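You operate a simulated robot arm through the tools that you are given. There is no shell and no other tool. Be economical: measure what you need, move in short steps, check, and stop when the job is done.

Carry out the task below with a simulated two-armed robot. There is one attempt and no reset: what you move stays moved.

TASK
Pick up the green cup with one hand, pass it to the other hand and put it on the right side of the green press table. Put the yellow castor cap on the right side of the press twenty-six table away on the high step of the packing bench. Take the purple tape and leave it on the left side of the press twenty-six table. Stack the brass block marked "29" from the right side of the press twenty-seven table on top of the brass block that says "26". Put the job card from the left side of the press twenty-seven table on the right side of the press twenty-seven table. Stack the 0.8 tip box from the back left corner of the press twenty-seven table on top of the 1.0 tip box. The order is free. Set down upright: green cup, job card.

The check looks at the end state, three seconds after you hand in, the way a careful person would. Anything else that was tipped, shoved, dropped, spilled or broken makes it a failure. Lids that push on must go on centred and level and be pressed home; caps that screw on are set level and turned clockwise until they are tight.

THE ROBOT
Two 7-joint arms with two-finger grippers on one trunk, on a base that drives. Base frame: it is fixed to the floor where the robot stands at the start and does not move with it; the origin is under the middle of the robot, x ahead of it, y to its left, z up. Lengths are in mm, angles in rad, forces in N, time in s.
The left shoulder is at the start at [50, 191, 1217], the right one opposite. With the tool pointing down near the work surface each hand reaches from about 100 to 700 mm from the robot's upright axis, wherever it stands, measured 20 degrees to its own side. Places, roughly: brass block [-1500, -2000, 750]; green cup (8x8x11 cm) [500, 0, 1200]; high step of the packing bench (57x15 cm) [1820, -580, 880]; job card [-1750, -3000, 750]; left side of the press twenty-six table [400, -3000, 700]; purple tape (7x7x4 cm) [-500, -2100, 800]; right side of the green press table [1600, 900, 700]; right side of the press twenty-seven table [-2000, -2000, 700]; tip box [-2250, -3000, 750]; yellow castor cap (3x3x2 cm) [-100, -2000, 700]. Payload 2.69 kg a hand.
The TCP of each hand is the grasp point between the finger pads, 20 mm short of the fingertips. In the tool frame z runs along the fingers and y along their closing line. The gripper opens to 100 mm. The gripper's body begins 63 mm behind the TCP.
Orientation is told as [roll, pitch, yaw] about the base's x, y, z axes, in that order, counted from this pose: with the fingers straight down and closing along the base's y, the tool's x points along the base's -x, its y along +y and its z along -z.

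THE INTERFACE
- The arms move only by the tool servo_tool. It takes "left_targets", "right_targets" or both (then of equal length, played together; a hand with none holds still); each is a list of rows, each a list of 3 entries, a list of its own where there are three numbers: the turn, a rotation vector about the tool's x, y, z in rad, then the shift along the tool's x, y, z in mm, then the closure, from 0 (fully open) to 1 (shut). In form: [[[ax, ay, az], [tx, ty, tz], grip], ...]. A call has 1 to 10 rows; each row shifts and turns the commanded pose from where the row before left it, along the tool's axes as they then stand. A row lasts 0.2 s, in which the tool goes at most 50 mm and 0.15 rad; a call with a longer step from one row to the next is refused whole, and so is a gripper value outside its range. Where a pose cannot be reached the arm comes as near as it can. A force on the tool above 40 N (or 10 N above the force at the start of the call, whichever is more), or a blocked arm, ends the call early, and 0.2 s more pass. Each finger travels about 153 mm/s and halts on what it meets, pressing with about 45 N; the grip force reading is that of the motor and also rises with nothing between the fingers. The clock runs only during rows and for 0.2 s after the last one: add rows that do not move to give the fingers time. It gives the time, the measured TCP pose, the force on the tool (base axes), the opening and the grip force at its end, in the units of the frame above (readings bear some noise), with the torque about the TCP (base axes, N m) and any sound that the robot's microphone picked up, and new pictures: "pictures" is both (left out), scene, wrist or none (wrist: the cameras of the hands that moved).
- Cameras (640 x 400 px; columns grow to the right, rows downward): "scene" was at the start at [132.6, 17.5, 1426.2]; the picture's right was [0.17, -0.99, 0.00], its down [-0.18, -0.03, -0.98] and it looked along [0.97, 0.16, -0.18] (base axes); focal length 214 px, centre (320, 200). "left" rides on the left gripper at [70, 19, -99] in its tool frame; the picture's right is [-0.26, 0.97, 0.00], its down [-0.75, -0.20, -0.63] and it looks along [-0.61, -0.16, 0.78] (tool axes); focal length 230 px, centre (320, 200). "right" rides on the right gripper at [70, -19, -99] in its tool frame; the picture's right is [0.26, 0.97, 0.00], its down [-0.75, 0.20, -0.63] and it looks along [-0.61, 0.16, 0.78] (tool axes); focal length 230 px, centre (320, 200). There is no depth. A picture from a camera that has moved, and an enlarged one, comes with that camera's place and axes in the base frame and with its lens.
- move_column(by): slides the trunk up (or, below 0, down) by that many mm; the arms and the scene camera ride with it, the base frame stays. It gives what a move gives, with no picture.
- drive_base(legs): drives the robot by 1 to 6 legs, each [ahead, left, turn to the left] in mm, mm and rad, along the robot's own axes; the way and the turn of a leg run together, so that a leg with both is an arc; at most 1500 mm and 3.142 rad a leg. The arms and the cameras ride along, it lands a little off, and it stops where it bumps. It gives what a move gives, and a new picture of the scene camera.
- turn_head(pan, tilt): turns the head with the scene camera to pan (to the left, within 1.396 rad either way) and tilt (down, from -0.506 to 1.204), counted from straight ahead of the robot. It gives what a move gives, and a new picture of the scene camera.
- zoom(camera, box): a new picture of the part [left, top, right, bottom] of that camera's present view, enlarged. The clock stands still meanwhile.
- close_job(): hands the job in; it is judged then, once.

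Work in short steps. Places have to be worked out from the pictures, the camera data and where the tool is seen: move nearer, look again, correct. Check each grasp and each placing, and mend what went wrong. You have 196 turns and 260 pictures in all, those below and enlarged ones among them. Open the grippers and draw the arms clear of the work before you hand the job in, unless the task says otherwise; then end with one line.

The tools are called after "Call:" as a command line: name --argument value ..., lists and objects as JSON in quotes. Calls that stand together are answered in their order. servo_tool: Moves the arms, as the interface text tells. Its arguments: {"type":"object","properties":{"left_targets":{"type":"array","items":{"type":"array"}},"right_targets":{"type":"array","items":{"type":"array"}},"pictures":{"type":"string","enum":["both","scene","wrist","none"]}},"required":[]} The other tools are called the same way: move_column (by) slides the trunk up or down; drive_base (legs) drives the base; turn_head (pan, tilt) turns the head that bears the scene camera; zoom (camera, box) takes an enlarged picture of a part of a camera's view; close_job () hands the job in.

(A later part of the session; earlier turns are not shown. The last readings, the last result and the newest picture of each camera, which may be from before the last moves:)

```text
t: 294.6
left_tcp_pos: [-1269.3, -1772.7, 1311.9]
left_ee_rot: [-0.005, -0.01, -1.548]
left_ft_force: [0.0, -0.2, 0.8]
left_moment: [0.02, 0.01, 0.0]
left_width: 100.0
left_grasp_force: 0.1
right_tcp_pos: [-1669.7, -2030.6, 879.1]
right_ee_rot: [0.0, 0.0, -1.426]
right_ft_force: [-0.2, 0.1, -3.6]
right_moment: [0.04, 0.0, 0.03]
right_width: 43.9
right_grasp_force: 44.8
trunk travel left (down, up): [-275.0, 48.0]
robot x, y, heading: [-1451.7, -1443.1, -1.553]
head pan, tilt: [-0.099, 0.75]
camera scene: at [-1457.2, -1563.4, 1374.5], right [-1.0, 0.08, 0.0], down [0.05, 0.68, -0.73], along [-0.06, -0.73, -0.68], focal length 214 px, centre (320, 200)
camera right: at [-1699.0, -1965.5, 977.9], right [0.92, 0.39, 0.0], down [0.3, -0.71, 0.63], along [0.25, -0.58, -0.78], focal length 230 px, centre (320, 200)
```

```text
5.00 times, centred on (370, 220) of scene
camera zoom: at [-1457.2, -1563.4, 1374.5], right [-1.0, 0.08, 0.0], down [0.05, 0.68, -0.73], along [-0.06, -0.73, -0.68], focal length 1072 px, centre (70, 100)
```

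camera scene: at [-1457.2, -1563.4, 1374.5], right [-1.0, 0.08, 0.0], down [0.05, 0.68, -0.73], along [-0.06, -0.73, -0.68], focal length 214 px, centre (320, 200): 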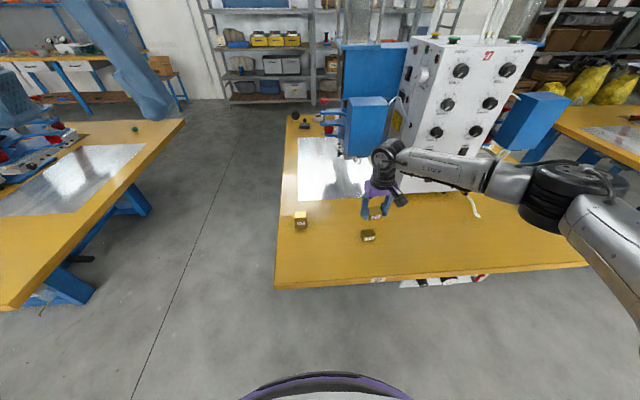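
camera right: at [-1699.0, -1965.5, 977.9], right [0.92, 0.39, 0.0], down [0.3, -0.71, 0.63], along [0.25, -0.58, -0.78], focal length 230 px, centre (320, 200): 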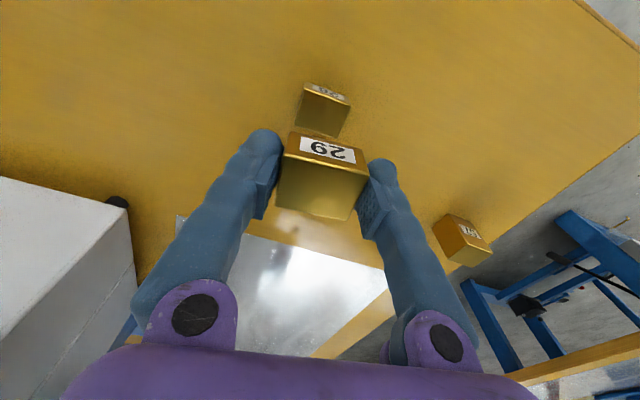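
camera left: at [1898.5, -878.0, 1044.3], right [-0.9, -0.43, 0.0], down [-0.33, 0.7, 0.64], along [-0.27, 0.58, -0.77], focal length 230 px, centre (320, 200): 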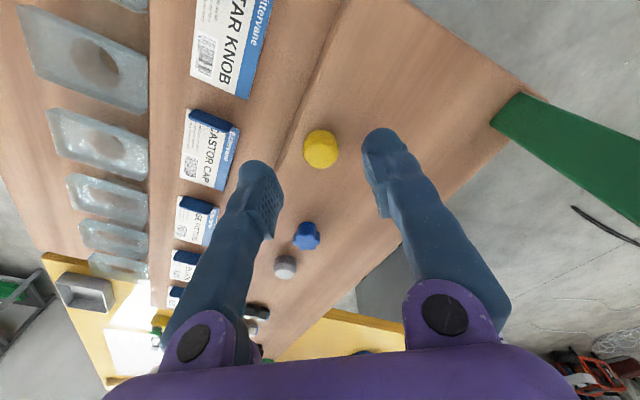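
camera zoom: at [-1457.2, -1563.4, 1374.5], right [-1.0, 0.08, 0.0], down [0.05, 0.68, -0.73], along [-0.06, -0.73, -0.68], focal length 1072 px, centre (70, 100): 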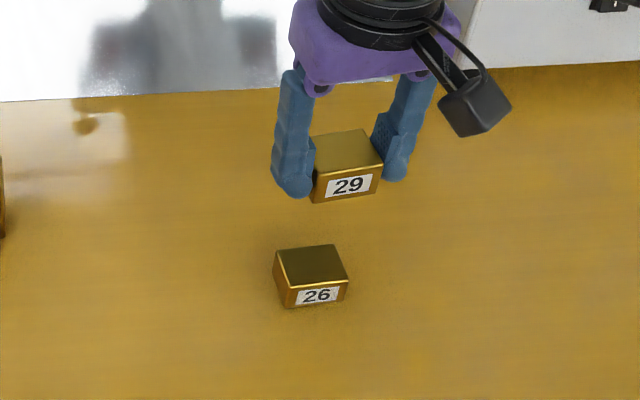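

Very close alignment. I enlarge the wrist view to fine-tune against 26.

Call:
zoom --camera "right" --box '[260, 60, 400, 240]'

```text
2.22 times, centred on (330, 150) of right
camera zoom: at [-1699.0, -1965.5, 977.9], right [0.92, 0.39, 0.0], down [0.3, -0.71, 0.63], along [0.25, -0.58, -0.78], focal length 511 px, centre (298, 311)
```

zoom: 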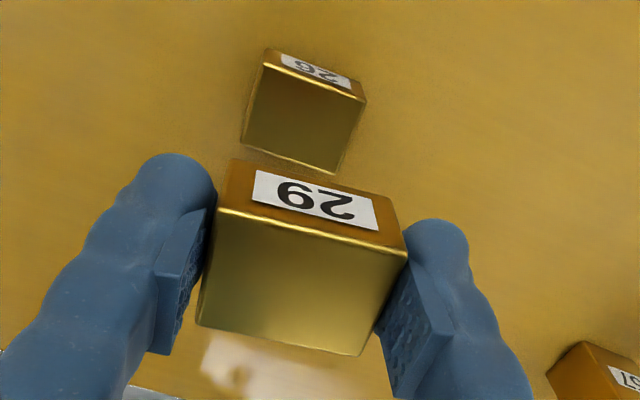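

The offset is small: shift (+3, −1) mm and turn back 0.07 rad. I correct and lower to z≈805.

Call:
servo_tool --right_targets '[[[0, 0, 0.072], [-1.4, 2.8, 0], 0.7], [[0, 0, 0], [0, 0, 30], 0.7], [[0, 0, 0], [0, 0, 25], 0.7], [[0, 0, 0], [0, 0, 18], 0.7], [[0, 0, 0], [0, 0, 0], 0.7]]' --pictures "wrist"

Call:
zoom --camera "scene" --box '[310, 180, 430, 260]'

```text
t: 295.8
left_tcp_pos: [-1268.7, -1772.0, 1311.3]
left_ee_rot: [-0.004, -0.011, -1.549]
left_ft_force: [0.0, -0.1, 0.1]
left_moment: [0.0, 0.0, 0.01]
left_width: 100.2
left_grasp_force: 0.1
right_tcp_pos: [-1666.8, -2031.8, 805.6]
right_ee_rot: [-0.001, 0.0, -1.501]
right_ft_force: [0.2, -1.0, -4.5]
right_moment: [0.02, 0.04, -0.01]
right_width: 44.0
right_grasp_force: 44.5
trunk travel left (down, up): [-275.0, 48.0]
robot x, y, heading: [-1456.7, -1443.8, -1.552]
head pan, tilt: [-0.099, 0.75]
camera right: at [-1691.4, -1965.2, 904.7], right [0.95, 0.32, 0.0], down [0.25, -0.73, 0.63], along [0.2, -0.6, -0.78], focal length 230 px, centre (320, 200)
```

right: 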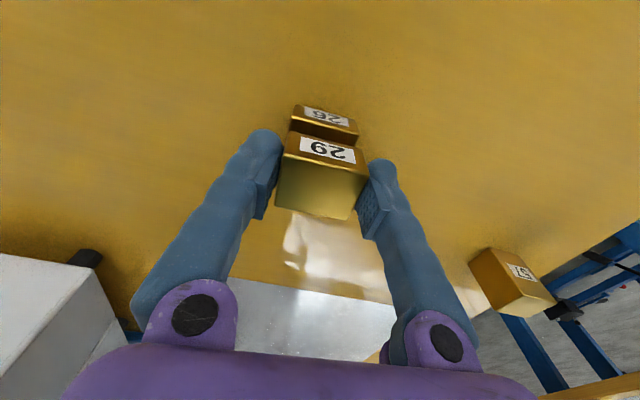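

```text
5.00 times, centred on (370, 220) of scene
camera zoom: at [-1456.8, -1563.2, 1374.5], right [-1.0, 0.08, 0.0], down [0.05, 0.68, -0.73], along [-0.06, -0.73, -0.68], focal length 1072 px, centre (70, 100)
```

zoom: 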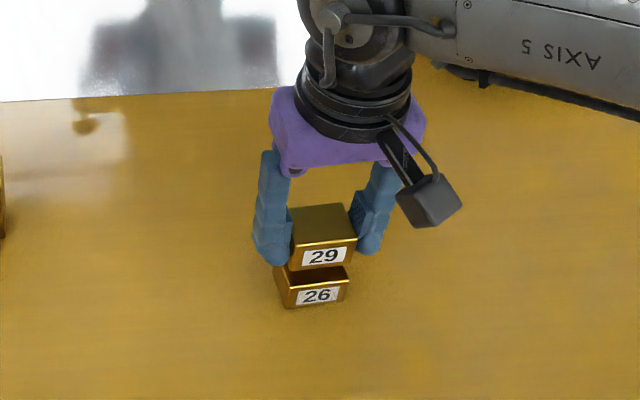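

Nearly aligned; I add +2 mm in x and lower until contact.

Call:
servo_tool --right_targets '[[[0, 0, 0], [0, 2, 3], 0.7], [[0, 0, 0], [0, 0, 2], 0.7], [[0, 0, 0], [0, 0, 2], 0.7], [[0, 0, 0], [0, 0, 2], 0.7], [[0, 0, 0], [0, 0, 0], 0.7]]' --pictures "wrist"

Call:
zoom --camera "right" --box '[260, 70, 400, 240]'

```text
t: 297.0
left_tcp_pos: [-1270.1, -1772.1, 1311.4]
left_ee_rot: [-0.005, -0.01, -1.546]
left_ft_force: [0.5, -0.2, 0.3]
left_moment: [0.01, 0.02, 0.0]
left_width: 99.9
left_grasp_force: 0.1
right_tcp_pos: [-1664.6, -2031.8, 795.9]
right_ee_rot: [0.001, -0.001, -1.5]
right_ft_force: [0.1, 0.3, -3.2]
right_moment: [0.01, -0.02, 0.0]
right_width: 44.1
right_grasp_force: 45.5
trunk travel left (down, up): [-275.0, 48.0]
robot x, y, heading: [-1449.8, -1440.9, -1.548]
head pan, tilt: [-0.099, 0.75]
camera right: at [-1688.7, -1965.4, 894.8], right [0.95, 0.32, 0.0], down [0.25, -0.73, 0.63], along [0.2, -0.6, -0.78], focal length 230 px, centre (320, 200)
```

right: 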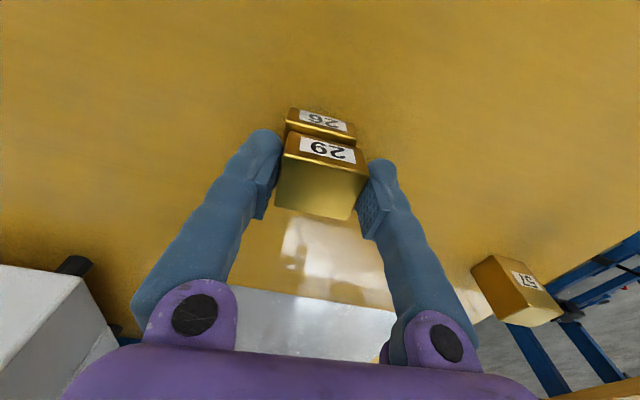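

```text
2.35 times, centred on (330, 155) of right
camera zoom: at [-1688.7, -1965.4, 894.8], right [0.95, 0.32, 0.0], down [0.25, -0.73, 0.63], along [0.2, -0.6, -0.78], focal length 541 px, centre (296, 306)
```

zoom: 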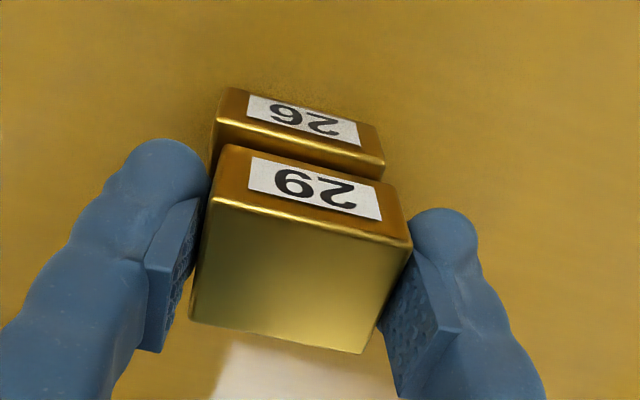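

The wrist view shows 29 displaced about +3.5 mm in x and −5 mm in y against 26. I correct that and go on lowering gently.

Call:
servo_tool --right_targets '[[[0, 0, 0], [5, -3.5, 0], 0.7], [[0, 0, 0], [0, 0, 0], 0.7]]' --pictures "none"

Call:
zoom --camera "right" --box '[260, 70, 400, 240]'

Call:
zoom --camera "scene" --box '[330, 190, 410, 260]'

```text
t: 297.6
left_tcp_pos: [-1270.0, -1771.9, 1310.7]
left_ee_rot: [-0.006, -0.012, -1.548]
left_ft_force: [0.2, 0.6, -1.0]
left_moment: [0.0, -0.01, -0.02]
left_width: 100.0
left_grasp_force: 0.0
right_tcp_pos: [-1667.2, -2028.1, 795.7]
right_ee_rot: [0.0, -0.001, -1.5]
right_ft_force: [-0.2, -1.0, -3.6]
right_moment: [0.02, -0.01, -0.04]
right_width: 43.8
right_grasp_force: 44.8
trunk travel left (down, up): [-275.0, 48.0]
robot x, y, heading: [-1451.3, -1441.1, -1.552]
head pan, tilt: [-0.099, 0.75]
```

```text
2.35 times, centred on (330, 155) of right
camera zoom: at [-1692.5, -1960.6, 894.8], right [0.95, 0.32, 0.0], down [0.25, -0.73, 0.63], along [0.2, -0.6, -0.78], focal length 541 px, centre (296, 306)
```

zoom: 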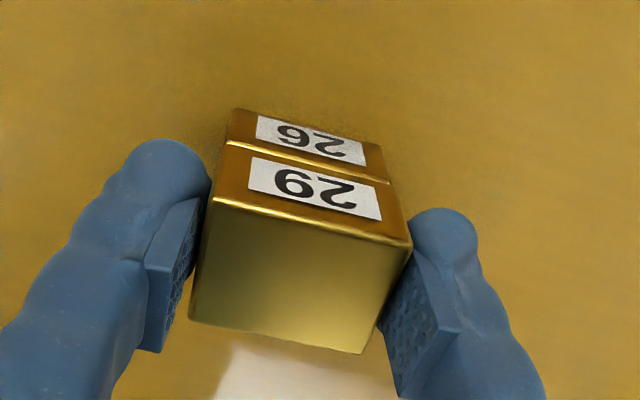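

```text
5.71 times, centred on (370, 225) of scene
camera zoom: at [-1456.7, -1563.5, 1374.5], right [-1.0, 0.08, 0.0], down [0.05, 0.68, -0.73], along [-0.06, -0.73, -0.68], focal length 1226 px, centre (34, 57)
```

zoom: 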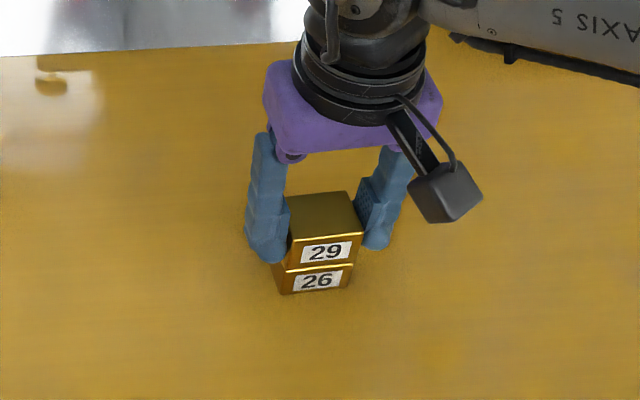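

Now the edges line up in both views. I lower in 1.5 mm steps to contact.

Call:
servo_tool --right_targets '[[[0, 0, 0], [0, 0, 1.5], 0.7], [[0, 0, 0], [0, 0, 1.5], 0.7], [[0, 0, 0], [0, 0, 1.5], 0.7], [[0, 0, 0], [0, 0, 0], 0.7]]' --pictures "none"

```text
t: 298.6
left_tcp_pos: [-1270.2, -1771.7, 1312.0]
left_ee_rot: [-0.005, -0.012, -1.549]
left_ft_force: [0.3, -0.8, -0.5]
left_moment: [0.0, 0.02, -0.02]
left_width: 100.0
left_grasp_force: 0.1
right_tcp_pos: [-1668.4, -2027.8, 794.6]
right_ee_rot: [0.0, -0.004, -1.504]
right_ft_force: [-4.8, 0.4, 10.3]
right_moment: [0.21, 0.09, 0.06]
right_width: 44.0
right_grasp_force: 44.8
trunk travel left (down, up): [-275.0, 48.0]
robot x, y, heading: [-1451.0, -1441.3, -1.549]
head pan, tilt: [-0.099, 0.75]
```

Contact. I open fully and rise straight up.

Call:
servo_tool --right_targets '[[[0, 0, 0], [0, 0, -1], 0.6], [[0, 0, 0], [0, 0, 0], 0.4], [[0, 0, 0], [0, 0, 0], 0.2], [[0, 0, 0], [0, 0, 0], 0.2], [[0, 0, 0], [0, 0, -20], 0.2], [[0, 0, 0], [0, 0, -40], 0.2], [[0, 0, 0], [0, 0, -45], 0], [[0, 0, 0], [0, 0, -45], 0]]' --pictures "wrist"

Call:
zoom --camera "scene" --box '[280, 190, 410, 270]'

```text
t: 300.4
left_tcp_pos: [-1269.5, -1771.7, 1311.3]
left_ee_rot: [-0.005, -0.011, -1.548]
left_ft_force: [0.0, -0.2, -0.7]
left_moment: [-0.01, -0.03, 0.01]
left_width: 99.9
left_grasp_force: 0.1
right_tcp_pos: [-1669.1, -2029.4, 944.0]
right_ee_rot: [0.001, -0.001, -1.501]
right_ft_force: [-0.2, 0.1, 1.1]
right_moment: [-0.01, 0.0, -0.01]
right_width: 100.0
right_grasp_force: 0.1
trunk travel left (down, up): [-275.0, 48.0]
robot x, y, heading: [-1453.1, -1446.7, -1.543]
head pan, tilt: [-0.099, 0.75]
camera right: at [-1693.5, -1961.0, 1042.7], right [0.95, 0.32, 0.0], down [0.25, -0.73, 0.63], along [0.2, -0.6, -0.78], focal length 230 px, centre (320, 200)
```

right: 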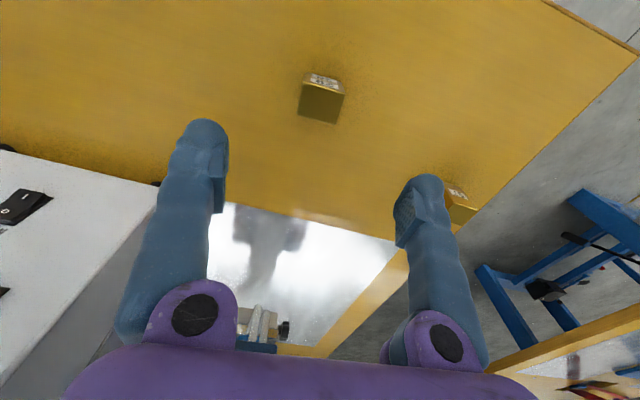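

```text
4.92 times, centred on (345, 230) of scene
camera zoom: at [-1456.5, -1562.5, 1374.6], right [-1.0, 0.08, 0.0], down [0.05, 0.68, -0.73], along [-0.06, -0.73, -0.68], focal length 1056 px, centre (197, 52)
```

zoom: 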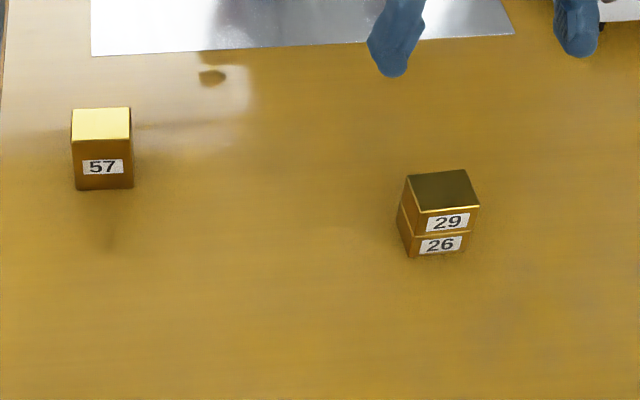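

29 stands squarely on 26. I raise and retract the right hand; next I'll drive around table 26's front to the left aisle for the card and the tip box.

Call:
servo_tool --right_targets '[[[0, 0, 0], [0, 0, -48], 0], [[0, 0, 0], [0, 0, -48], 0], [[0, 0, 0], [0, 0, -48], 0], [[0, 0, 0], [0, 0, -48], 0], [[0, 0, 0], [0, 0, -48], 0], [[0, 0, 0], [30, 0, -35], 0], [[0, 0, 0], [45, 0, -10], 0], [[0, 0, 0], [45, 0, 0], 0], [[0, 0, 0], [45, 0, 0], 0], [[0, 0, 0], [45, 0, 0], 0]]' --pictures "none"

Call:
drive_base --legs '[[0, 1450, 0], [0, 1230, 0], [1150, 0, 0], [1100, 0, 0], [0, 0, -1.59]]'

```text
t: 302.6
left_tcp_pos: [-1269.7, -1770.9, 1311.4]
left_ee_rot: [-0.006, -0.013, -1.547]
left_ft_force: [0.4, -0.1, -0.6]
left_moment: [0.0, 0.04, 0.03]
left_width: 100.1
left_grasp_force: 0.0
right_tcp_pos: [-1685.1, -1815.8, 1227.2]
right_ee_rot: [0.0, -0.001, -1.501]
right_ft_force: [0.1, 0.6, 0.0]
right_moment: [0.0, -0.01, 0.06]
right_width: 99.7
right_grasp_force: 0.1
trunk travel left (down, up): [-275.0, 48.0]
robot x, y, heading: [-1451.9, -1442.3, -1.547]
head pan, tilt: [-0.099, 0.75]
```

```text
t: 340.1
left_tcp_pos: [846.8, -3799.8, 1310.3]
left_ee_rot: [-0.004, -0.011, 3.098]
left_ft_force: [-0.5, 0.0, 0.6]
left_moment: [-0.03, 0.04, 0.0]
left_width: 100.0
left_grasp_force: 0.1
right_tcp_pos: [828.9, -3381.6, 1228.6]
right_ee_rot: [0.0, -0.002, -3.139]
right_ft_force: [0.1, 0.1, -0.2]
right_moment: [0.03, 0.0, -0.04]
right_width: 100.2
right_grasp_force: 0.0
trunk travel left (down, up): [-275.0, 48.0]
robot x, y, heading: [1189.3, -3640.7, 3.092]
head pan, tilt: [-0.099, 0.75]
camera scene: at [1066.3, -3623.2, 1374.5], right [0.14, 0.99, 0.0], down [0.67, -0.1, -0.73], along [-0.72, 0.1, -0.68], focal length 214 px, centre (320, 200)
```

scene: 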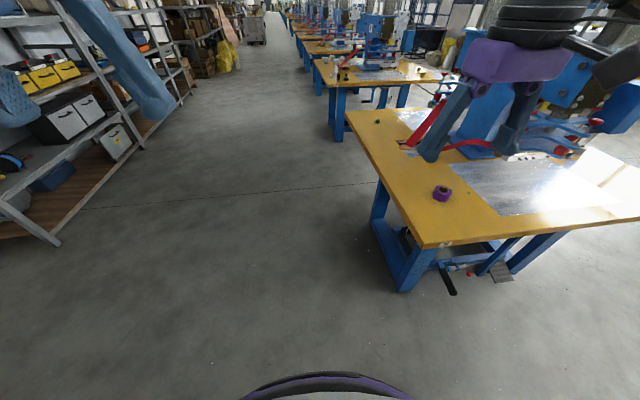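

Tape sits where I left it. I continue down the left aisle to table 27.

Call:
drive_base --legs '[[0, 60, 0.05], [1490, 0, 0], [1000, 0, 0]]'

Call:
turn_head --pan -0.5 --tilt 0.45

```text
t: 353.0
left_tcp_pos: [-1627.5, -3891.9, 1310.8]
left_ee_rot: [-0.006, -0.014, -3.13]
left_ft_force: [0.2, 0.2, -0.9]
left_moment: [0.02, -0.01, 0.0]
left_width: 100.0
left_grasp_force: 0.0
right_tcp_pos: [-1667.9, -3476.0, 1227.8]
right_ee_rot: [0.001, 0.001, -3.085]
right_ft_force: [-0.6, 0.4, -0.3]
right_moment: [0.0, -0.01, 0.02]
right_width: 100.0
right_grasp_force: 0.0
trunk travel left (down, up): [-275.0, 48.0]
robot x, y, heading: [-1295.0, -3715.8, -3.134]
head pan, tilt: [-0.099, 0.75]
camera scene: at [-1416.9, -3703.9, 1374.5], right [0.09, 1.0, 0.0], down [0.68, -0.06, -0.73], along [-0.73, 0.06, -0.68], focal length 214 px, centre (320, 200)
```

scene: 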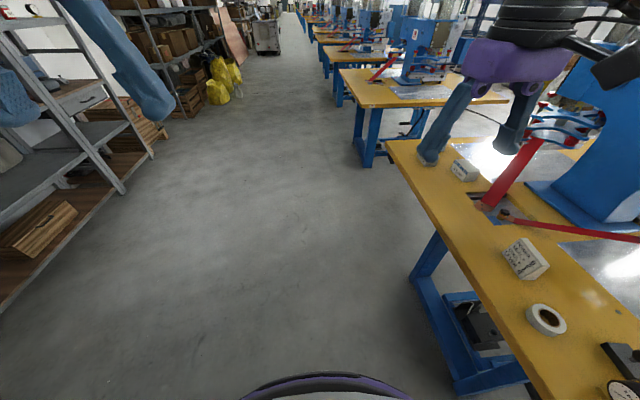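

```text
t: 353.9
left_tcp_pos: [-1626.5, -3891.3, 1312.6]
left_ee_rot: [-0.005, -0.013, -3.127]
left_ft_force: [0.1, -0.3, 0.2]
left_moment: [0.04, -0.02, 0.0]
left_width: 100.1
left_grasp_force: 0.0
right_tcp_pos: [-1667.3, -3475.6, 1228.3]
right_ee_rot: [-0.001, -0.001, -3.083]
right_ft_force: [-0.1, 0.3, -0.5]
right_moment: [-0.03, -0.03, -0.01]
right_width: 100.0
right_grasp_force: 0.0
trunk travel left (down, up): [-275.0, 48.0]
robot x, y, heading: [-1297.8, -3711.2, -3.133]
head pan, tilt: [-0.499, 0.45]
camera scene: at [-1415.4, -3668.2, 1400.9], right [0.47, 0.88, 0.0], down [0.39, -0.2, -0.9], along [-0.8, 0.42, -0.44], focal length 214 px, centre (320, 200)
```

scene: 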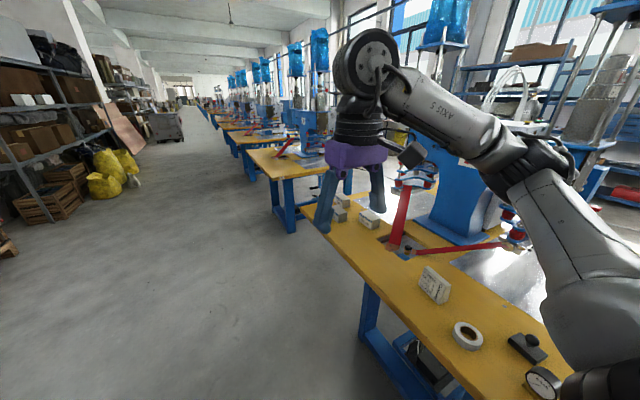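

I see the card and several boxes at the back left. I enlarge.

Call:
zoom --camera "scene" --box '[310, 180, 470, 310]'

```text
3.08 times, centred on (390, 245) of scene
camera zoom: at [-1415.4, -3668.2, 1400.9], right [0.47, 0.88, 0.0], down [0.39, -0.2, -0.9], along [-0.8, 0.42, -0.44], focal length 660 px, centre (105, 62)
```

zoom: 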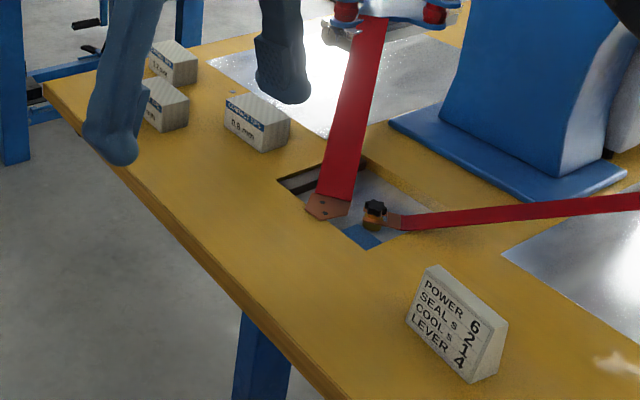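

The card is a wedge-shaped stand; one box reads 0.8 mm. I drive to x≈−1980 and turn to face the table's left edge.

Call:
drive_base --legs '[[690, 0, 0], [0, 0, -1.575]]'

Call:
turn_head --pan 0.0 --tilt 0.7

Call:
zoom --camera "scene" --box '[150, 150, 490, 360]'

```text
t: 361.5
left_tcp_pos: [-2154.3, -3388.1, 1311.2]
left_ee_rot: [-0.004, -0.01, 1.572]
left_ft_force: [-0.6, -0.4, 0.5]
left_moment: [-0.03, 0.01, 0.03]
left_width: 99.8
left_grasp_force: 0.1
right_tcp_pos: [-1737.8, -3351.8, 1226.9]
right_ee_rot: [0.0, -0.003, 1.618]
right_ft_force: [0.6, 0.3, -0.5]
right_moment: [0.03, 0.01, 0.0]
right_width: 100.0
right_grasp_force: 0.1
trunk travel left (down, up): [-275.0, 48.0]
robot x, y, heading: [-1981.6, -3722.1, 1.574]
head pan, tilt: [-0.499, 0.45]
camera scene: at [-1933.9, -3598.7, 1401.0], right [0.88, -0.48, 0.0], down [-0.21, -0.38, -0.9], along [0.43, 0.79, -0.44], focal length 214 px, centre (320, 200)
```

scene: 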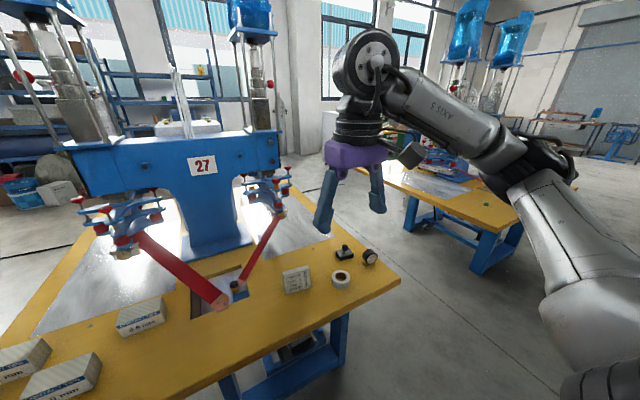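

```text
t: 362.5
left_tcp_pos: [-2154.0, -3388.5, 1311.4]
left_ee_rot: [-0.005, -0.013, 1.57]
left_ft_force: [0.8, 0.7, 0.3]
left_moment: [0.0, 0.03, 0.01]
left_width: 100.1
left_grasp_force: 0.0
right_tcp_pos: [-1738.3, -3351.1, 1226.9]
right_ee_rot: [0.0, 0.0, 1.619]
right_ft_force: [-0.5, -0.8, 0.5]
right_moment: [0.01, 0.0, -0.01]
right_width: 100.1
right_grasp_force: 0.2
trunk travel left (down, up): [-275.0, 48.0]
robot x, y, heading: [-1977.4, -3721.8, 1.57]
head pan, tilt: [0.0, 0.7]
camera scene: at [-1977.8, -3594.4, 1378.8], right [1.0, 0.0, 0.0], down [0.0, -0.64, -0.77], along [0.0, 0.77, -0.64], focal length 214 px, centre (320, 200)
```

scene: 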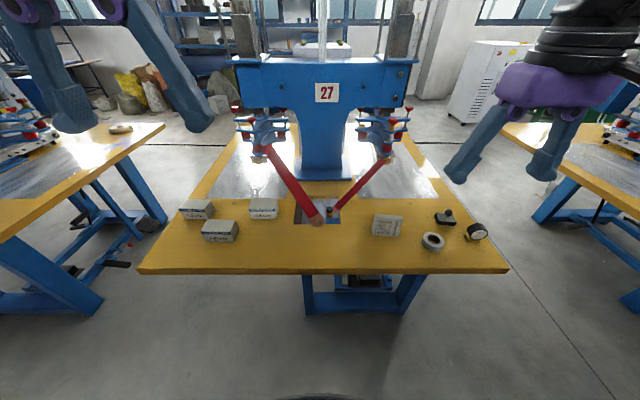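

```text
1.88 times, centred on (320, 255) of scene
camera zoom: at [-1977.8, -3594.4, 1378.8], right [1.0, 0.0, 0.0], down [0.0, -0.64, -0.77], along [0.0, 0.77, -0.64], focal length 404 px, centre (320, 96)
```

zoom: 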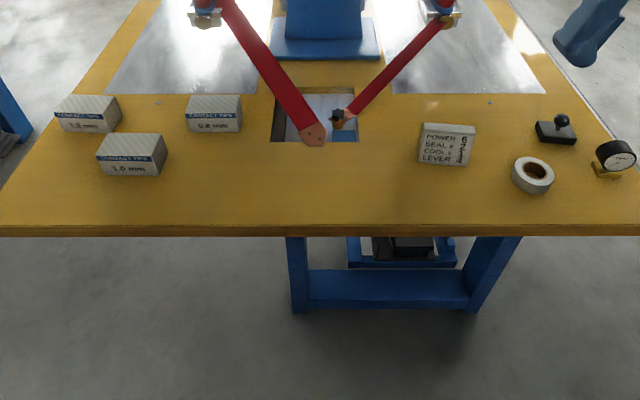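

The boxes: 0.8 mm near [-2220, -2899], 1.0 mm near [-2366, -3024], 1.2 mm behind; each about 125×65×57. I move closer and left, and yaw the left hand 90° so that it closes across the 65 mm depth.

Call:
drive_base --legs '[[0, 170, 0], [205, 0, 0]]'

Call:
servo_tool --left_targets '[[[0, 0, -0.149], [0, 0, 0], 0], [[0, 0, -0.149], [0, 0, 0], 0], [[0, 0, -0.149], [0, 0, 0], 0], [[0, 0, -0.149], [0, 0, 0], 0], [[0, 0, -0.149], [0, 0, 0], 0], [[0, 0, -0.149], [0, 0, 0], 0], [[0, 0, -0.149], [0, 0, 0], 0], [[0, 0, -0.149], [0, 0, 0], 0], [[0, 0, -0.149], [0, 0, 0], 0], [[0, 0, -0.149], [0, 0, 0], 0]]' --pictures "none"

```text
t: 365.8
left_tcp_pos: [-2321.2, -3185.4, 1310.9]
left_ee_rot: [-0.006, -0.011, 1.571]
left_ft_force: [0.1, 0.0, 0.0]
left_moment: [-0.01, 0.02, -0.02]
left_width: 100.1
left_grasp_force: 0.0
right_tcp_pos: [-1906.3, -3149.3, 1226.9]
right_ee_rot: [-0.001, 0.0, 1.619]
right_ft_force: [0.6, -0.2, 0.6]
right_moment: [-0.03, 0.0, 0.03]
right_width: 100.1
right_grasp_force: 0.0
trunk travel left (down, up): [-275.0, 48.0]
robot x, y, heading: [-2149.2, -3518.2, 1.569]
head pan, tilt: [0.0, 0.7]
camera scene: at [-2145.6, -3392.0, 1378.8], right [1.0, 0.0, 0.0], down [0.0, -0.64, -0.76], along [0.0, 0.76, -0.64], focal length 214 px, centre (320, 200)
```

scene: 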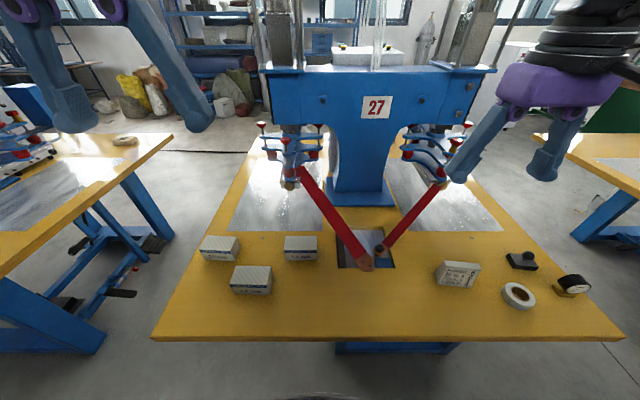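

```text
t: 368.0
left_tcp_pos: [-2321.6, -3186.4, 1310.8]
left_ee_rot: [-0.014, 0.004, 3.065]
left_ft_force: [-0.9, 0.7, 0.2]
left_moment: [-0.03, -0.03, 0.01]
left_width: 100.1
left_grasp_force: 0.0
right_tcp_pos: [-1905.5, -3150.5, 1228.7]
right_ee_rot: [0.0, 0.0, 1.62]
right_ft_force: [0.1, 0.2, -0.8]
right_moment: [-0.03, -0.01, 0.0]
right_width: 99.9
right_grasp_force: 0.0
trunk travel left (down, up): [-275.0, 48.0]
robot x, y, heading: [-2144.8, -3518.1, 1.567]
head pan, tilt: [0.0, 0.7]
```

I enlarge the boxes for exact placement.

Call:
zoom --camera "scene" --box '[190, 220, 350, 310]'

Call:
zoom --camera "scene" --box '[400, 240, 600, 320]'

```text
4.00 times, centred on (270, 265) of scene
camera zoom: at [-2145.6, -3392.5, 1378.8], right [1.0, 0.0, 0.0], down [0.0, -0.64, -0.76], along [0.0, 0.76, -0.64], focal length 858 px, centre (520, -60)
```

zoom: 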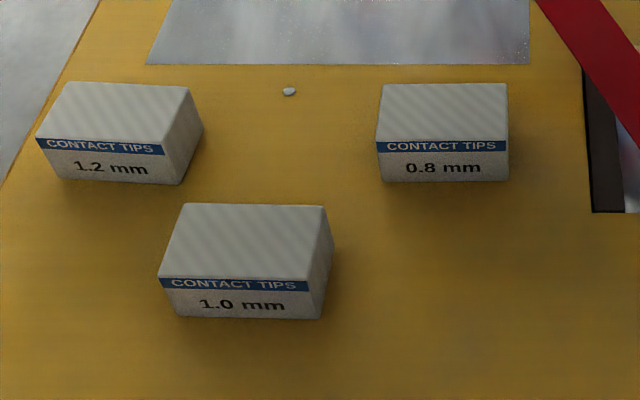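

```text
3.20 times, centred on (500, 280) of scene
camera zoom: at [-2145.6, -3392.5, 1378.8], right [1.0, 0.0, 0.0], down [0.0, -0.64, -0.76], along [0.0, 0.76, -0.64], focal length 686 px, centre (-256, -56)
```

zoom: 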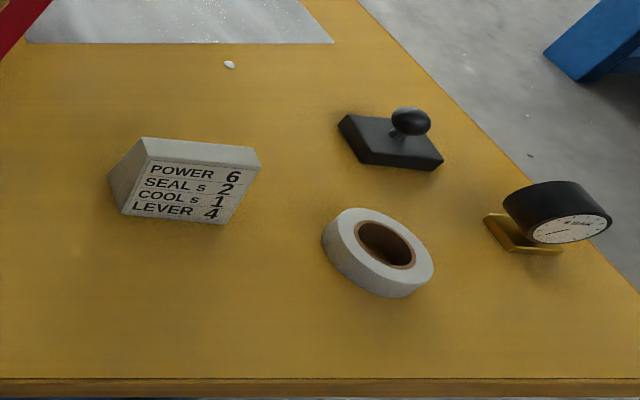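

Measured: 0.8 box centre [-2212, -2927], 110×61×58, top z≈796; 1.0 box centre [-2353, -3047], top ≈795. I take the left hand over the 0.8 box.

Call:
servo_tool --left_targets '[[[0, 0, -0.077], [0, 0, 0], 0], [[0, 0, 0], [12.2, -28.8, 38], 0], [[0, 0, 0], [12.2, -28.8, 38], 0], [[0, 0, 0], [12.2, -28.8, 38], 0], [[0, 0, 0], [12.2, -28.8, 38], 0], [[0, 0, 0], [12.2, -28.8, 38], 0], [[0, 0, 0], [12.2, -28.8, 38], 0], [[0, 0, 0], [12.2, -28.8, 38], 0], [[0, 0, 0], [12.2, -28.8, 38], 0], [[0, 0, 0], [12.2, -28.8, 38], 0]]' --pictures "both"

```text
t: 370.2
left_tcp_pos: [-2208.2, -2924.1, 969.8]
left_ee_rot: [-0.011, 0.003, 3.14]
left_ft_force: [-0.1, -0.1, -0.8]
left_moment: [-0.01, 0.0, -0.02]
left_width: 100.0
left_grasp_force: 0.1
right_tcp_pos: [-1906.2, -3148.7, 1229.3]
right_ee_rot: [0.001, 0.0, 1.618]
right_ft_force: [0.3, -0.1, 0.1]
right_moment: [-0.01, 0.05, 0.02]
right_width: 99.8
right_grasp_force: 0.0
trunk travel left (down, up): [-275.0, 48.0]
robot x, y, heading: [-2147.7, -3522.3, 1.571]
head pan, tilt: [0.0, 0.7]
camera scene: at [-2145.0, -3391.8, 1378.7], right [1.0, 0.0, 0.0], down [0.0, -0.64, -0.76], along [0.0, 0.76, -0.64], focal length 214 px, centre (320, 200)
camera left: at [-2140.0, -2942.8, 1068.7], right [-0.26, -0.97, -0.01], down [-0.75, 0.19, 0.63], along [-0.6, 0.17, -0.78], focal length 230 px, centre (320, 200)
```

scene: 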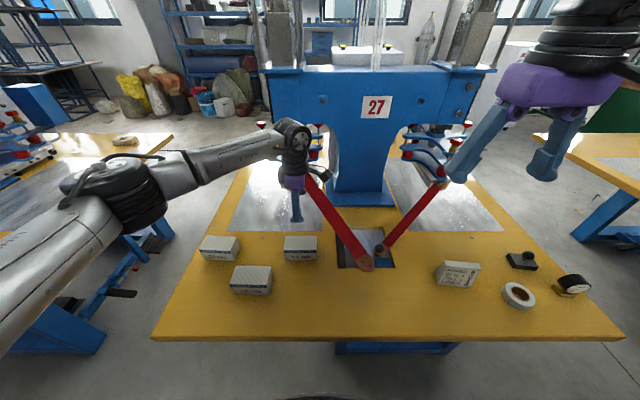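
left: 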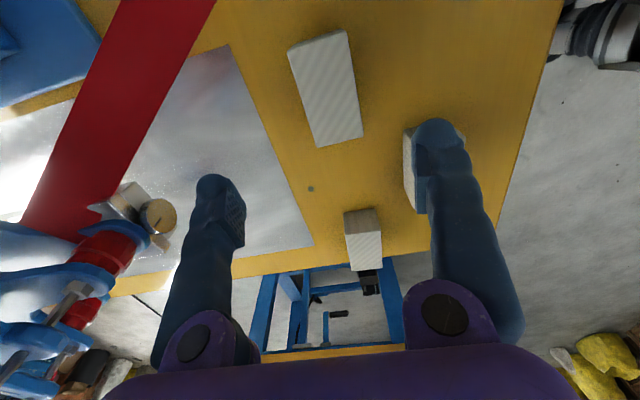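

The 0.8 box is beneath and aligned. I correct slightly and go down to grasp height.

Call:
servo_tool --left_targets '[[[0, 0, 0], [2, 4, 40], 0], [[0, 0, 0], [0, 0, 45], 0], [[0, 0, 0], [0, 0, 45], 0], [[0, 0, 0], [0, 0, 35], 0], [[0, 0, 0], [0, 0, 20], 0], [[0, 0, 0], [0, 0, 9], 0], [[0, 0, 0], [0, 0, 0], 0]]' --pictures "wrist"

```text
t: 371.8
left_tcp_pos: [-2206.8, -2923.2, 780.1]
left_ee_rot: [-0.014, 0.005, 3.14]
left_ft_force: [0.5, 0.2, -0.1]
left_moment: [-0.02, 0.01, 0.02]
left_width: 99.8
left_grasp_force: 0.1
right_tcp_pos: [-1906.1, -3149.2, 1228.0]
right_ee_rot: [0.0, 0.001, 1.618]
right_ft_force: [-0.8, -0.3, -0.3]
right_moment: [0.02, 0.0, 0.01]
right_width: 100.0
right_grasp_force: 0.0
trunk travel left (down, up): [-275.0, 48.0]
robot x, y, heading: [-2146.9, -3517.4, 1.573]
head pan, tilt: [0.0, 0.7]
camera left: at [-2138.0, -2943.2, 877.5], right [-0.26, -0.97, -0.01], down [-0.75, 0.19, 0.63], along [-0.6, 0.17, -0.78], focal length 230 px, centre (320, 200)
```

left: 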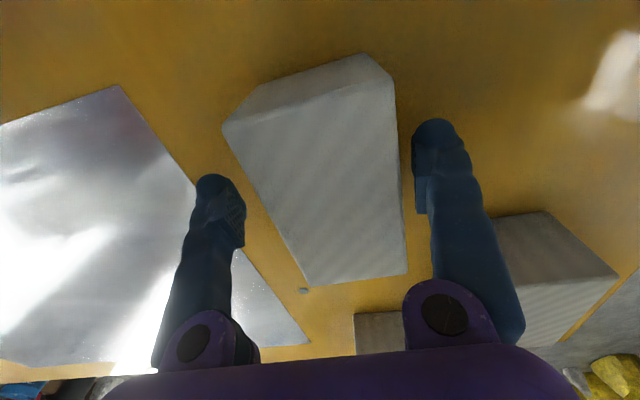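

Box is centred between the fingers. I close.

Call:
servo_tool --left_targets '[[[0, 0, 0], [0, 0, 0], 0.15], [[0, 0, 0], [0, 0, 0], 0.3], [[0, 0, 0], [0, 0, 0], 0.45], [[0, 0, 0], [0, 0, 0], 0.55], [[0, 0, 0], [0, 0, 0], 0.55]]' --pictures "none"

```text
t: 373.0
left_tcp_pos: [-2207.0, -2924.3, 778.7]
left_ee_rot: [-0.013, 0.005, 3.141]
left_ft_force: [0.9, 0.3, -0.3]
left_moment: [-0.01, -0.02, 0.04]
left_width: 62.2
left_grasp_force: 45.3
right_tcp_pos: [-1906.0, -3149.4, 1227.7]
right_ee_rot: [0.001, 0.0, 1.621]
right_ft_force: [-0.6, -0.5, -0.4]
right_moment: [-0.03, 0.0, 0.03]
right_width: 99.9
right_grasp_force: 0.0
trunk travel left (down, up): [-275.0, 48.0]
robot x, y, heading: [-2149.2, -3521.8, 1.57]
head pan, tilt: [0.0, 0.7]
```

0.8 box held (62 mm). I lift and carry it above the 1.0 box.

Call:
servo_tool --left_targets '[[[0, 0, 0], [0, 0, -20], 0.55], [[0, 0, 0], [0, 0, -45], 0.55], [[0, 0, 0], [0, 0, -45], 0.55], [[0, 0, 0], [-36, 30, 0], 0.55], [[0, 0, 0], [-36, 30, 0], 0.55], [[0, 0, 0], [-36, 30, 0], 0.55], [[0, 0, 0], [-35, 31, 0], 0.55], [[0, 0, 0.04], [0, 0, 0], 0.55]]' --pictures "wrist"

Call:
zoom --camera "scene" --box '[180, 200, 340, 310]'

```text
t: 374.8
left_tcp_pos: [-2350.2, -3045.8, 886.1]
left_ee_rot: [-0.013, 0.004, 3.099]
left_ft_force: [-0.7, -0.2, -1.4]
left_moment: [-0.03, -0.01, 0.0]
left_width: 62.1
left_grasp_force: 45.3
right_tcp_pos: [-1905.7, -3148.5, 1227.9]
right_ee_rot: [0.002, 0.001, 1.618]
right_ft_force: [0.6, -0.5, -0.7]
right_moment: [-0.02, -0.01, -0.02]
right_width: 99.7
right_grasp_force: 0.1
trunk travel left (down, up): [-275.0, 48.0]
robot x, y, heading: [-2144.4, -3520.3, 1.576]
head pan, tilt: [0.0, 0.7]
camera left: at [-2282.5, -3068.6, 984.1], right [-0.3, -0.95, -0.01], down [-0.74, 0.22, 0.63], along [-0.6, 0.2, -0.78], focal length 230 px, centre (320, 200)
```

left: 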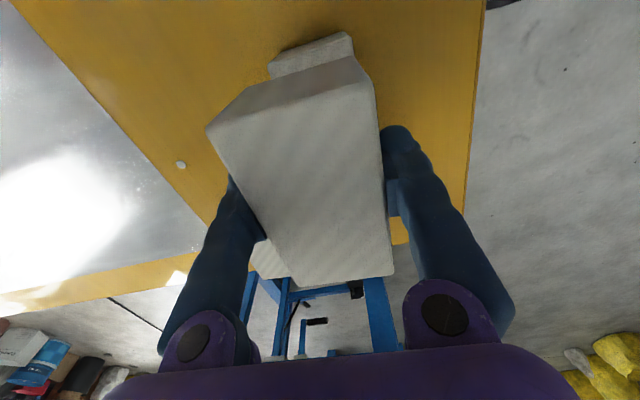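

```text
3.64 times, centred on (260, 255) of scene
camera zoom: at [-2144.9, -3391.9, 1378.7], right [1.0, 0.0, 0.0], down [0.0, -0.64, -0.76], along [0.0, 0.76, -0.64], focal length 780 px, centre (538, 0)
```

zoom: 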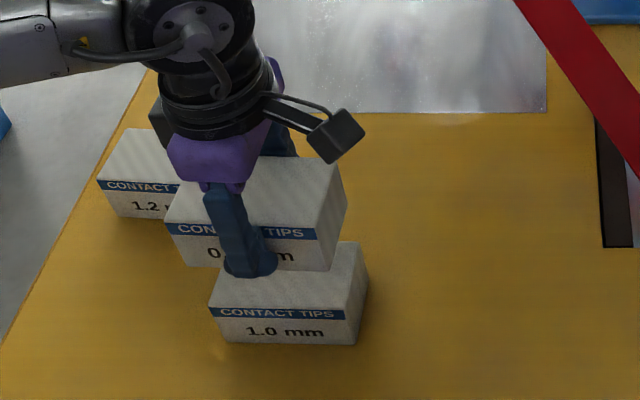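

Compared in both views the held box needs about −6 mm in y and the yaw turned back 0.04. I correct and lower to just above.

Call:
servo_tool --left_targets '[[[0, 0, -0.04], [0, 6, 0], 0.55], [[0, 0, 0], [0, 0, 20], 0.55], [[0, 0, 0], [0, 0, 15], 0.55], [[0, 0, 0], [0, 0, 5], 0.55], [[0, 0, 0], [0, 0, 0], 0.55]]' --pictures "wrist"

Call:
zoom --camera "scene" --box '[200, 220, 300, 310]'

```text
t: 376.0
left_tcp_pos: [-2350.5, -3051.4, 847.5]
left_ee_rot: [-0.015, 0.005, 3.14]
left_ft_force: [0.3, -0.3, -1.7]
left_moment: [0.02, 0.03, -0.01]
left_width: 62.2
left_grasp_force: 44.9
right_tcp_pos: [-1906.0, -3148.2, 1227.1]
right_ee_rot: [0.001, 0.002, 1.619]
right_ft_force: [-0.1, 0.4, -0.3]
right_moment: [-0.02, 0.02, 0.0]
right_width: 100.1
right_grasp_force: 0.1
trunk travel left (down, up): [-275.0, 48.0]
robot x, y, heading: [-2147.2, -3519.1, 1.567]
head pan, tilt: [0.0, 0.7]
camera left: at [-2281.6, -3071.0, 945.5], right [-0.26, -0.97, -0.01], down [-0.75, 0.19, 0.63], along [-0.6, 0.17, -0.78], focal length 230 px, centre (320, 200)
```

left: 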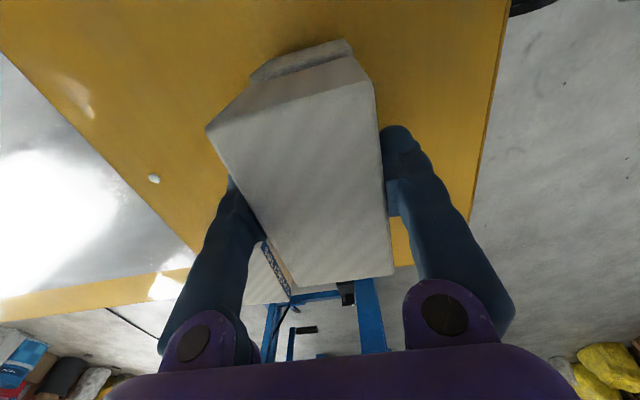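

```text
4.44 times, centred on (250, 265) of scene
camera zoom: at [-2145.7, -3392.4, 1378.8], right [1.0, 0.0, 0.0], down [0.0, -0.64, -0.76], along [0.0, 0.76, -0.64], focal length 953 px, centre (631, -89)
```

zoom: 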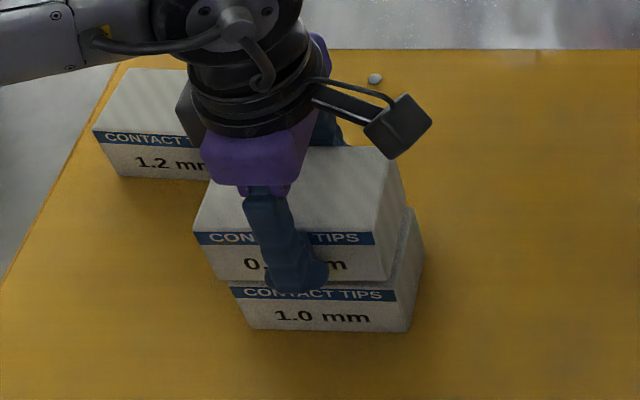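

Aligned within about 2 mm. I lower to contact.

Call:
servo_tool --left_targets '[[[0, 0, 0], [0, 1, 4], 0.55], [[0, 0, 0], [0, 0, 3], 0.55], [[0, 0, 0], [0, 0, 2], 0.55], [[0, 0, 0], [0, 0, 2], 0.55], [[0, 0, 0], [0, 0, 2], 0.55], [[0, 0, 0], [0, 0, 0], 0.55]]' --pictures "none"

```text
t: 377.5
left_tcp_pos: [-2348.6, -3050.9, 839.1]
left_ee_rot: [-0.018, 0.006, 3.141]
left_ft_force: [-2.3, -6.8, 19.3]
left_moment: [-0.89, 0.49, 0.09]
left_width: 62.2
left_grasp_force: 45.0
right_tcp_pos: [-1906.8, -3150.1, 1227.9]
right_ee_rot: [0.002, -0.002, 1.621]
right_ft_force: [0.4, 0.1, 0.3]
right_moment: [-0.01, 0.02, 0.0]
right_width: 99.9
right_grasp_force: 0.1
trunk travel left (down, up): [-275.0, 48.0]
robot x, y, heading: [-2144.7, -3518.7, 1.575]
head pan, tilt: [0.0, 0.7]
stopped in row 6 (left hand): the force on the tool passed its limit at 41 N (the readings are from after the stop); the commanded pose is now the measured one
```

Contact reached. I ease 1 mm and open, then rise.

Call:
servo_tool --left_targets '[[[0, 0, 0], [0, 0, -1.5], 0.5], [[0, 0, 0], [0, 0, 0], 0.3], [[0, 0, 0], [0, 0, 0], 0.05], [[0, 0, 0], [0, 0, 0], 0.0], [[0, 0, 0], [0, 0, -15], 0.0], [[0, 0, 0], [0, 0, -40], 0], [[0, 0, 0], [0, 0, -48], 0], [[0, 0, 0], [0, 0, -48], 0]]' --pictures "wrist"

Call:
zoom --camera "scene" --box '[200, 220, 300, 310]'

```text
t: 379.3
left_tcp_pos: [-2349.2, -3052.3, 989.9]
left_ee_rot: [-0.017, 0.006, 3.139]
left_ft_force: [0.1, 0.1, -0.2]
left_moment: [0.02, -0.03, 0.02]
left_width: 100.0
left_grasp_force: 0.1
right_tcp_pos: [-1905.5, -3150.9, 1226.8]
right_ee_rot: [0.003, -0.002, 1.62]
right_ft_force: [0.5, 0.2, -0.9]
right_moment: [-0.03, 0.0, 0.03]
right_width: 100.1
right_grasp_force: 0.1
trunk travel left (down, up): [-275.0, 48.0]
robot x, y, heading: [-2144.3, -3520.2, 1.571]
head pan, tilt: [0.0, 0.7]
camera left: at [-2280.0, -3072.6, 1088.2], right [-0.26, -0.97, -0.02], down [-0.75, 0.19, 0.63], along [-0.6, 0.18, -0.78], focal length 230 px, centre (320, 200)
```

left: 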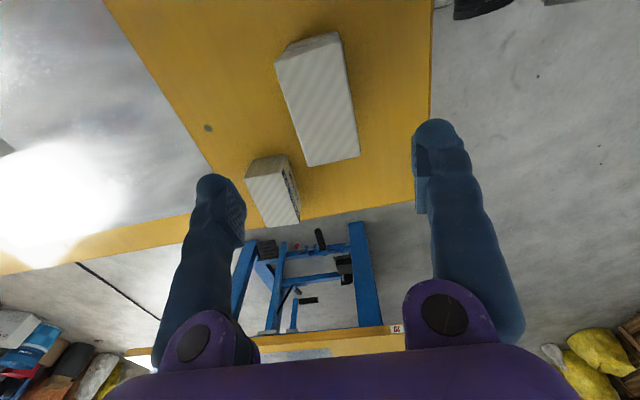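

```text
4.44 times, centred on (250, 265) of scene
camera zoom: at [-2145.4, -3392.9, 1378.8], right [1.0, 0.0, 0.0], down [0.0, -0.64, -0.77], along [0.0, 0.77, -0.64], focal length 953 px, centre (631, -89)
```

zoom: 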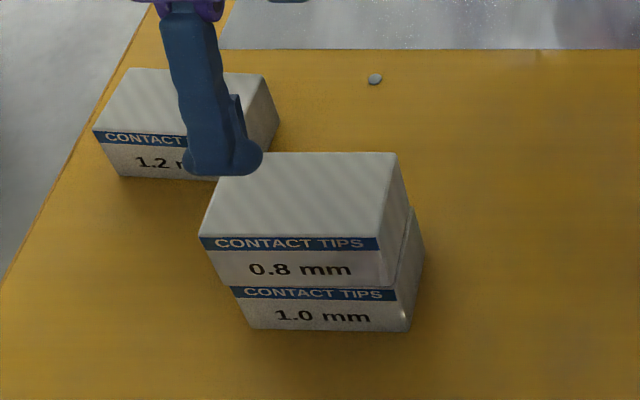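

0.8 stands on 1.0. Now the job card: I raise the left hand, turning it back, and yaw the right hand 90° so it closes across the card's thickness.

Call:
servo_tool --left_targets '[[[0, 0, 0.149], [0, 0, -33], 0], [[0, 0, 0.149], [0, 0, -33], 0], [[0, 0, 0.149], [0, 0, -33], 0], [[0, 0, 0.149], [0, 0, -33], 0], [[0, 0, 0.149], [0, 0, -33], 0], [[0, 0, 0.149], [0, 0, -33], 0], [[0, 0, 0.149], [0, 0, -33], 0], [[0, 0, 0.149], [0, 0, -33], 0], [[0, 0, 0.149], [0, 0, -33], 0], [[0, 0, 0.149], [0, 0, -33], 0]]' --right_targets '[[[0, 0, 0.149], [0, 0, 0], 0], [[0, 0, 0.149], [0, 0, 0], 0], [[0, 0, 0.149], [0, 0, 0], 0], [[0, 0, 0.149], [0, 0, 0], 0], [[0, 0, 0.149], [0, 0, 0], 0], [[0, 0, 0.149], [0, 0, 0], 0], [[0, 0, 0.149], [0, 0, 0], 0], [[0, 0, 0.149], [0, 0, 0], 0], [[0, 0, 0.149], [0, 0, 0], 0], [[0, 0, 0.149], [0, 0, 0], 0]]' --pictures "none"

Call:
servo_tool --left_targets '[[[0, 0, 0.08], [40, -30, 0], 0], [[0, 0, 0], [40, -30, 0], 0]]' --right_targets '[[[0, 0, 0.12], [0, 0, 0], 0], [[0, 0, 0.115], [0, 0, 0], 0]]' --pictures "none"

Call:
drive_base --legs '[[0, -200, 0]]'

```text
t: 381.5
left_tcp_pos: [-2354.3, -3060.0, 1320.6]
left_ee_rot: [-0.007, -0.018, 1.651]
left_ft_force: [0.5, -0.3, 0.0]
left_moment: [0.0, 0.01, -0.02]
left_width: 100.0
left_grasp_force: 0.2
right_tcp_pos: [-1905.6, -3150.3, 1227.3]
right_ee_rot: [0.003, 0.001, 0.126]
right_ft_force: [0.1, -0.2, -0.4]
right_moment: [0.0, 0.02, 0.01]
right_width: 100.0
right_grasp_force: 0.1
trunk travel left (down, up): [-275.0, 48.0]
robot x, y, heading: [-2145.7, -3516.6, 1.571]
head pan, tilt: [0.0, 0.7]
```

```text
t: 382.1
left_tcp_pos: [-2289.9, -3138.0, 1317.3]
left_ee_rot: [-0.004, -0.018, 1.57]
left_ft_force: [0.9, 0.8, 0.1]
left_moment: [0.02, 0.01, 0.01]
left_width: 100.2
left_grasp_force: 0.0
right_tcp_pos: [-1905.6, -3149.9, 1227.8]
right_ee_rot: [0.0, 0.001, -0.109]
right_ft_force: [-0.1, 0.0, -0.3]
right_moment: [0.01, -0.02, 0.01]
right_width: 99.7
right_grasp_force: 0.0
trunk travel left (down, up): [-275.0, 48.0]
robot x, y, heading: [-2148.2, -3519.8, 1.572]
head pan, tilt: [0.0, 0.7]
```

```text
t: 384.5
left_tcp_pos: [-2087.0, -3136.4, 1317.0]
left_ee_rot: [-0.006, -0.017, 1.575]
left_ft_force: [-0.7, 0.1, -0.1]
left_moment: [0.0, 0.0, -0.01]
left_width: 99.8
left_grasp_force: 0.0
right_tcp_pos: [-1701.4, -3148.5, 1226.9]
right_ee_rot: [0.001, 0.0, -0.101]
right_ft_force: [0.2, 0.6, -0.3]
right_moment: [0.01, -0.01, -0.02]
right_width: 100.0
right_grasp_force: 0.2
trunk travel left (down, up): [-275.0, 48.0]
robot x, y, heading: [-1943.7, -3523.7, 1.58]
head pan, tilt: [0.0, 0.7]
camera scene: at [-1941.5, -3392.0, 1378.8], right [1.0, 0.01, 0.0], down [0.0, -0.64, -0.76], along [0.0, 0.76, -0.64], focal length 214 px, centre (320, 200)
```

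scene: 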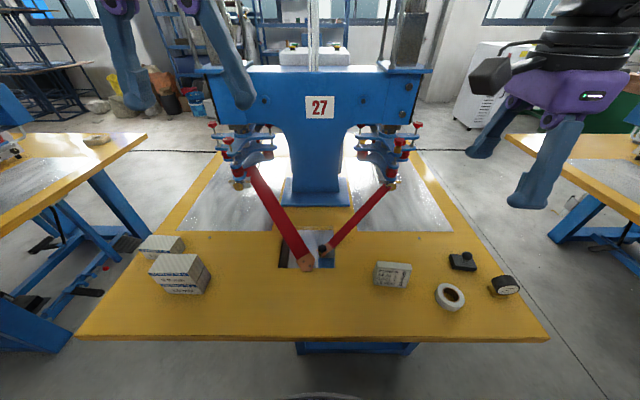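

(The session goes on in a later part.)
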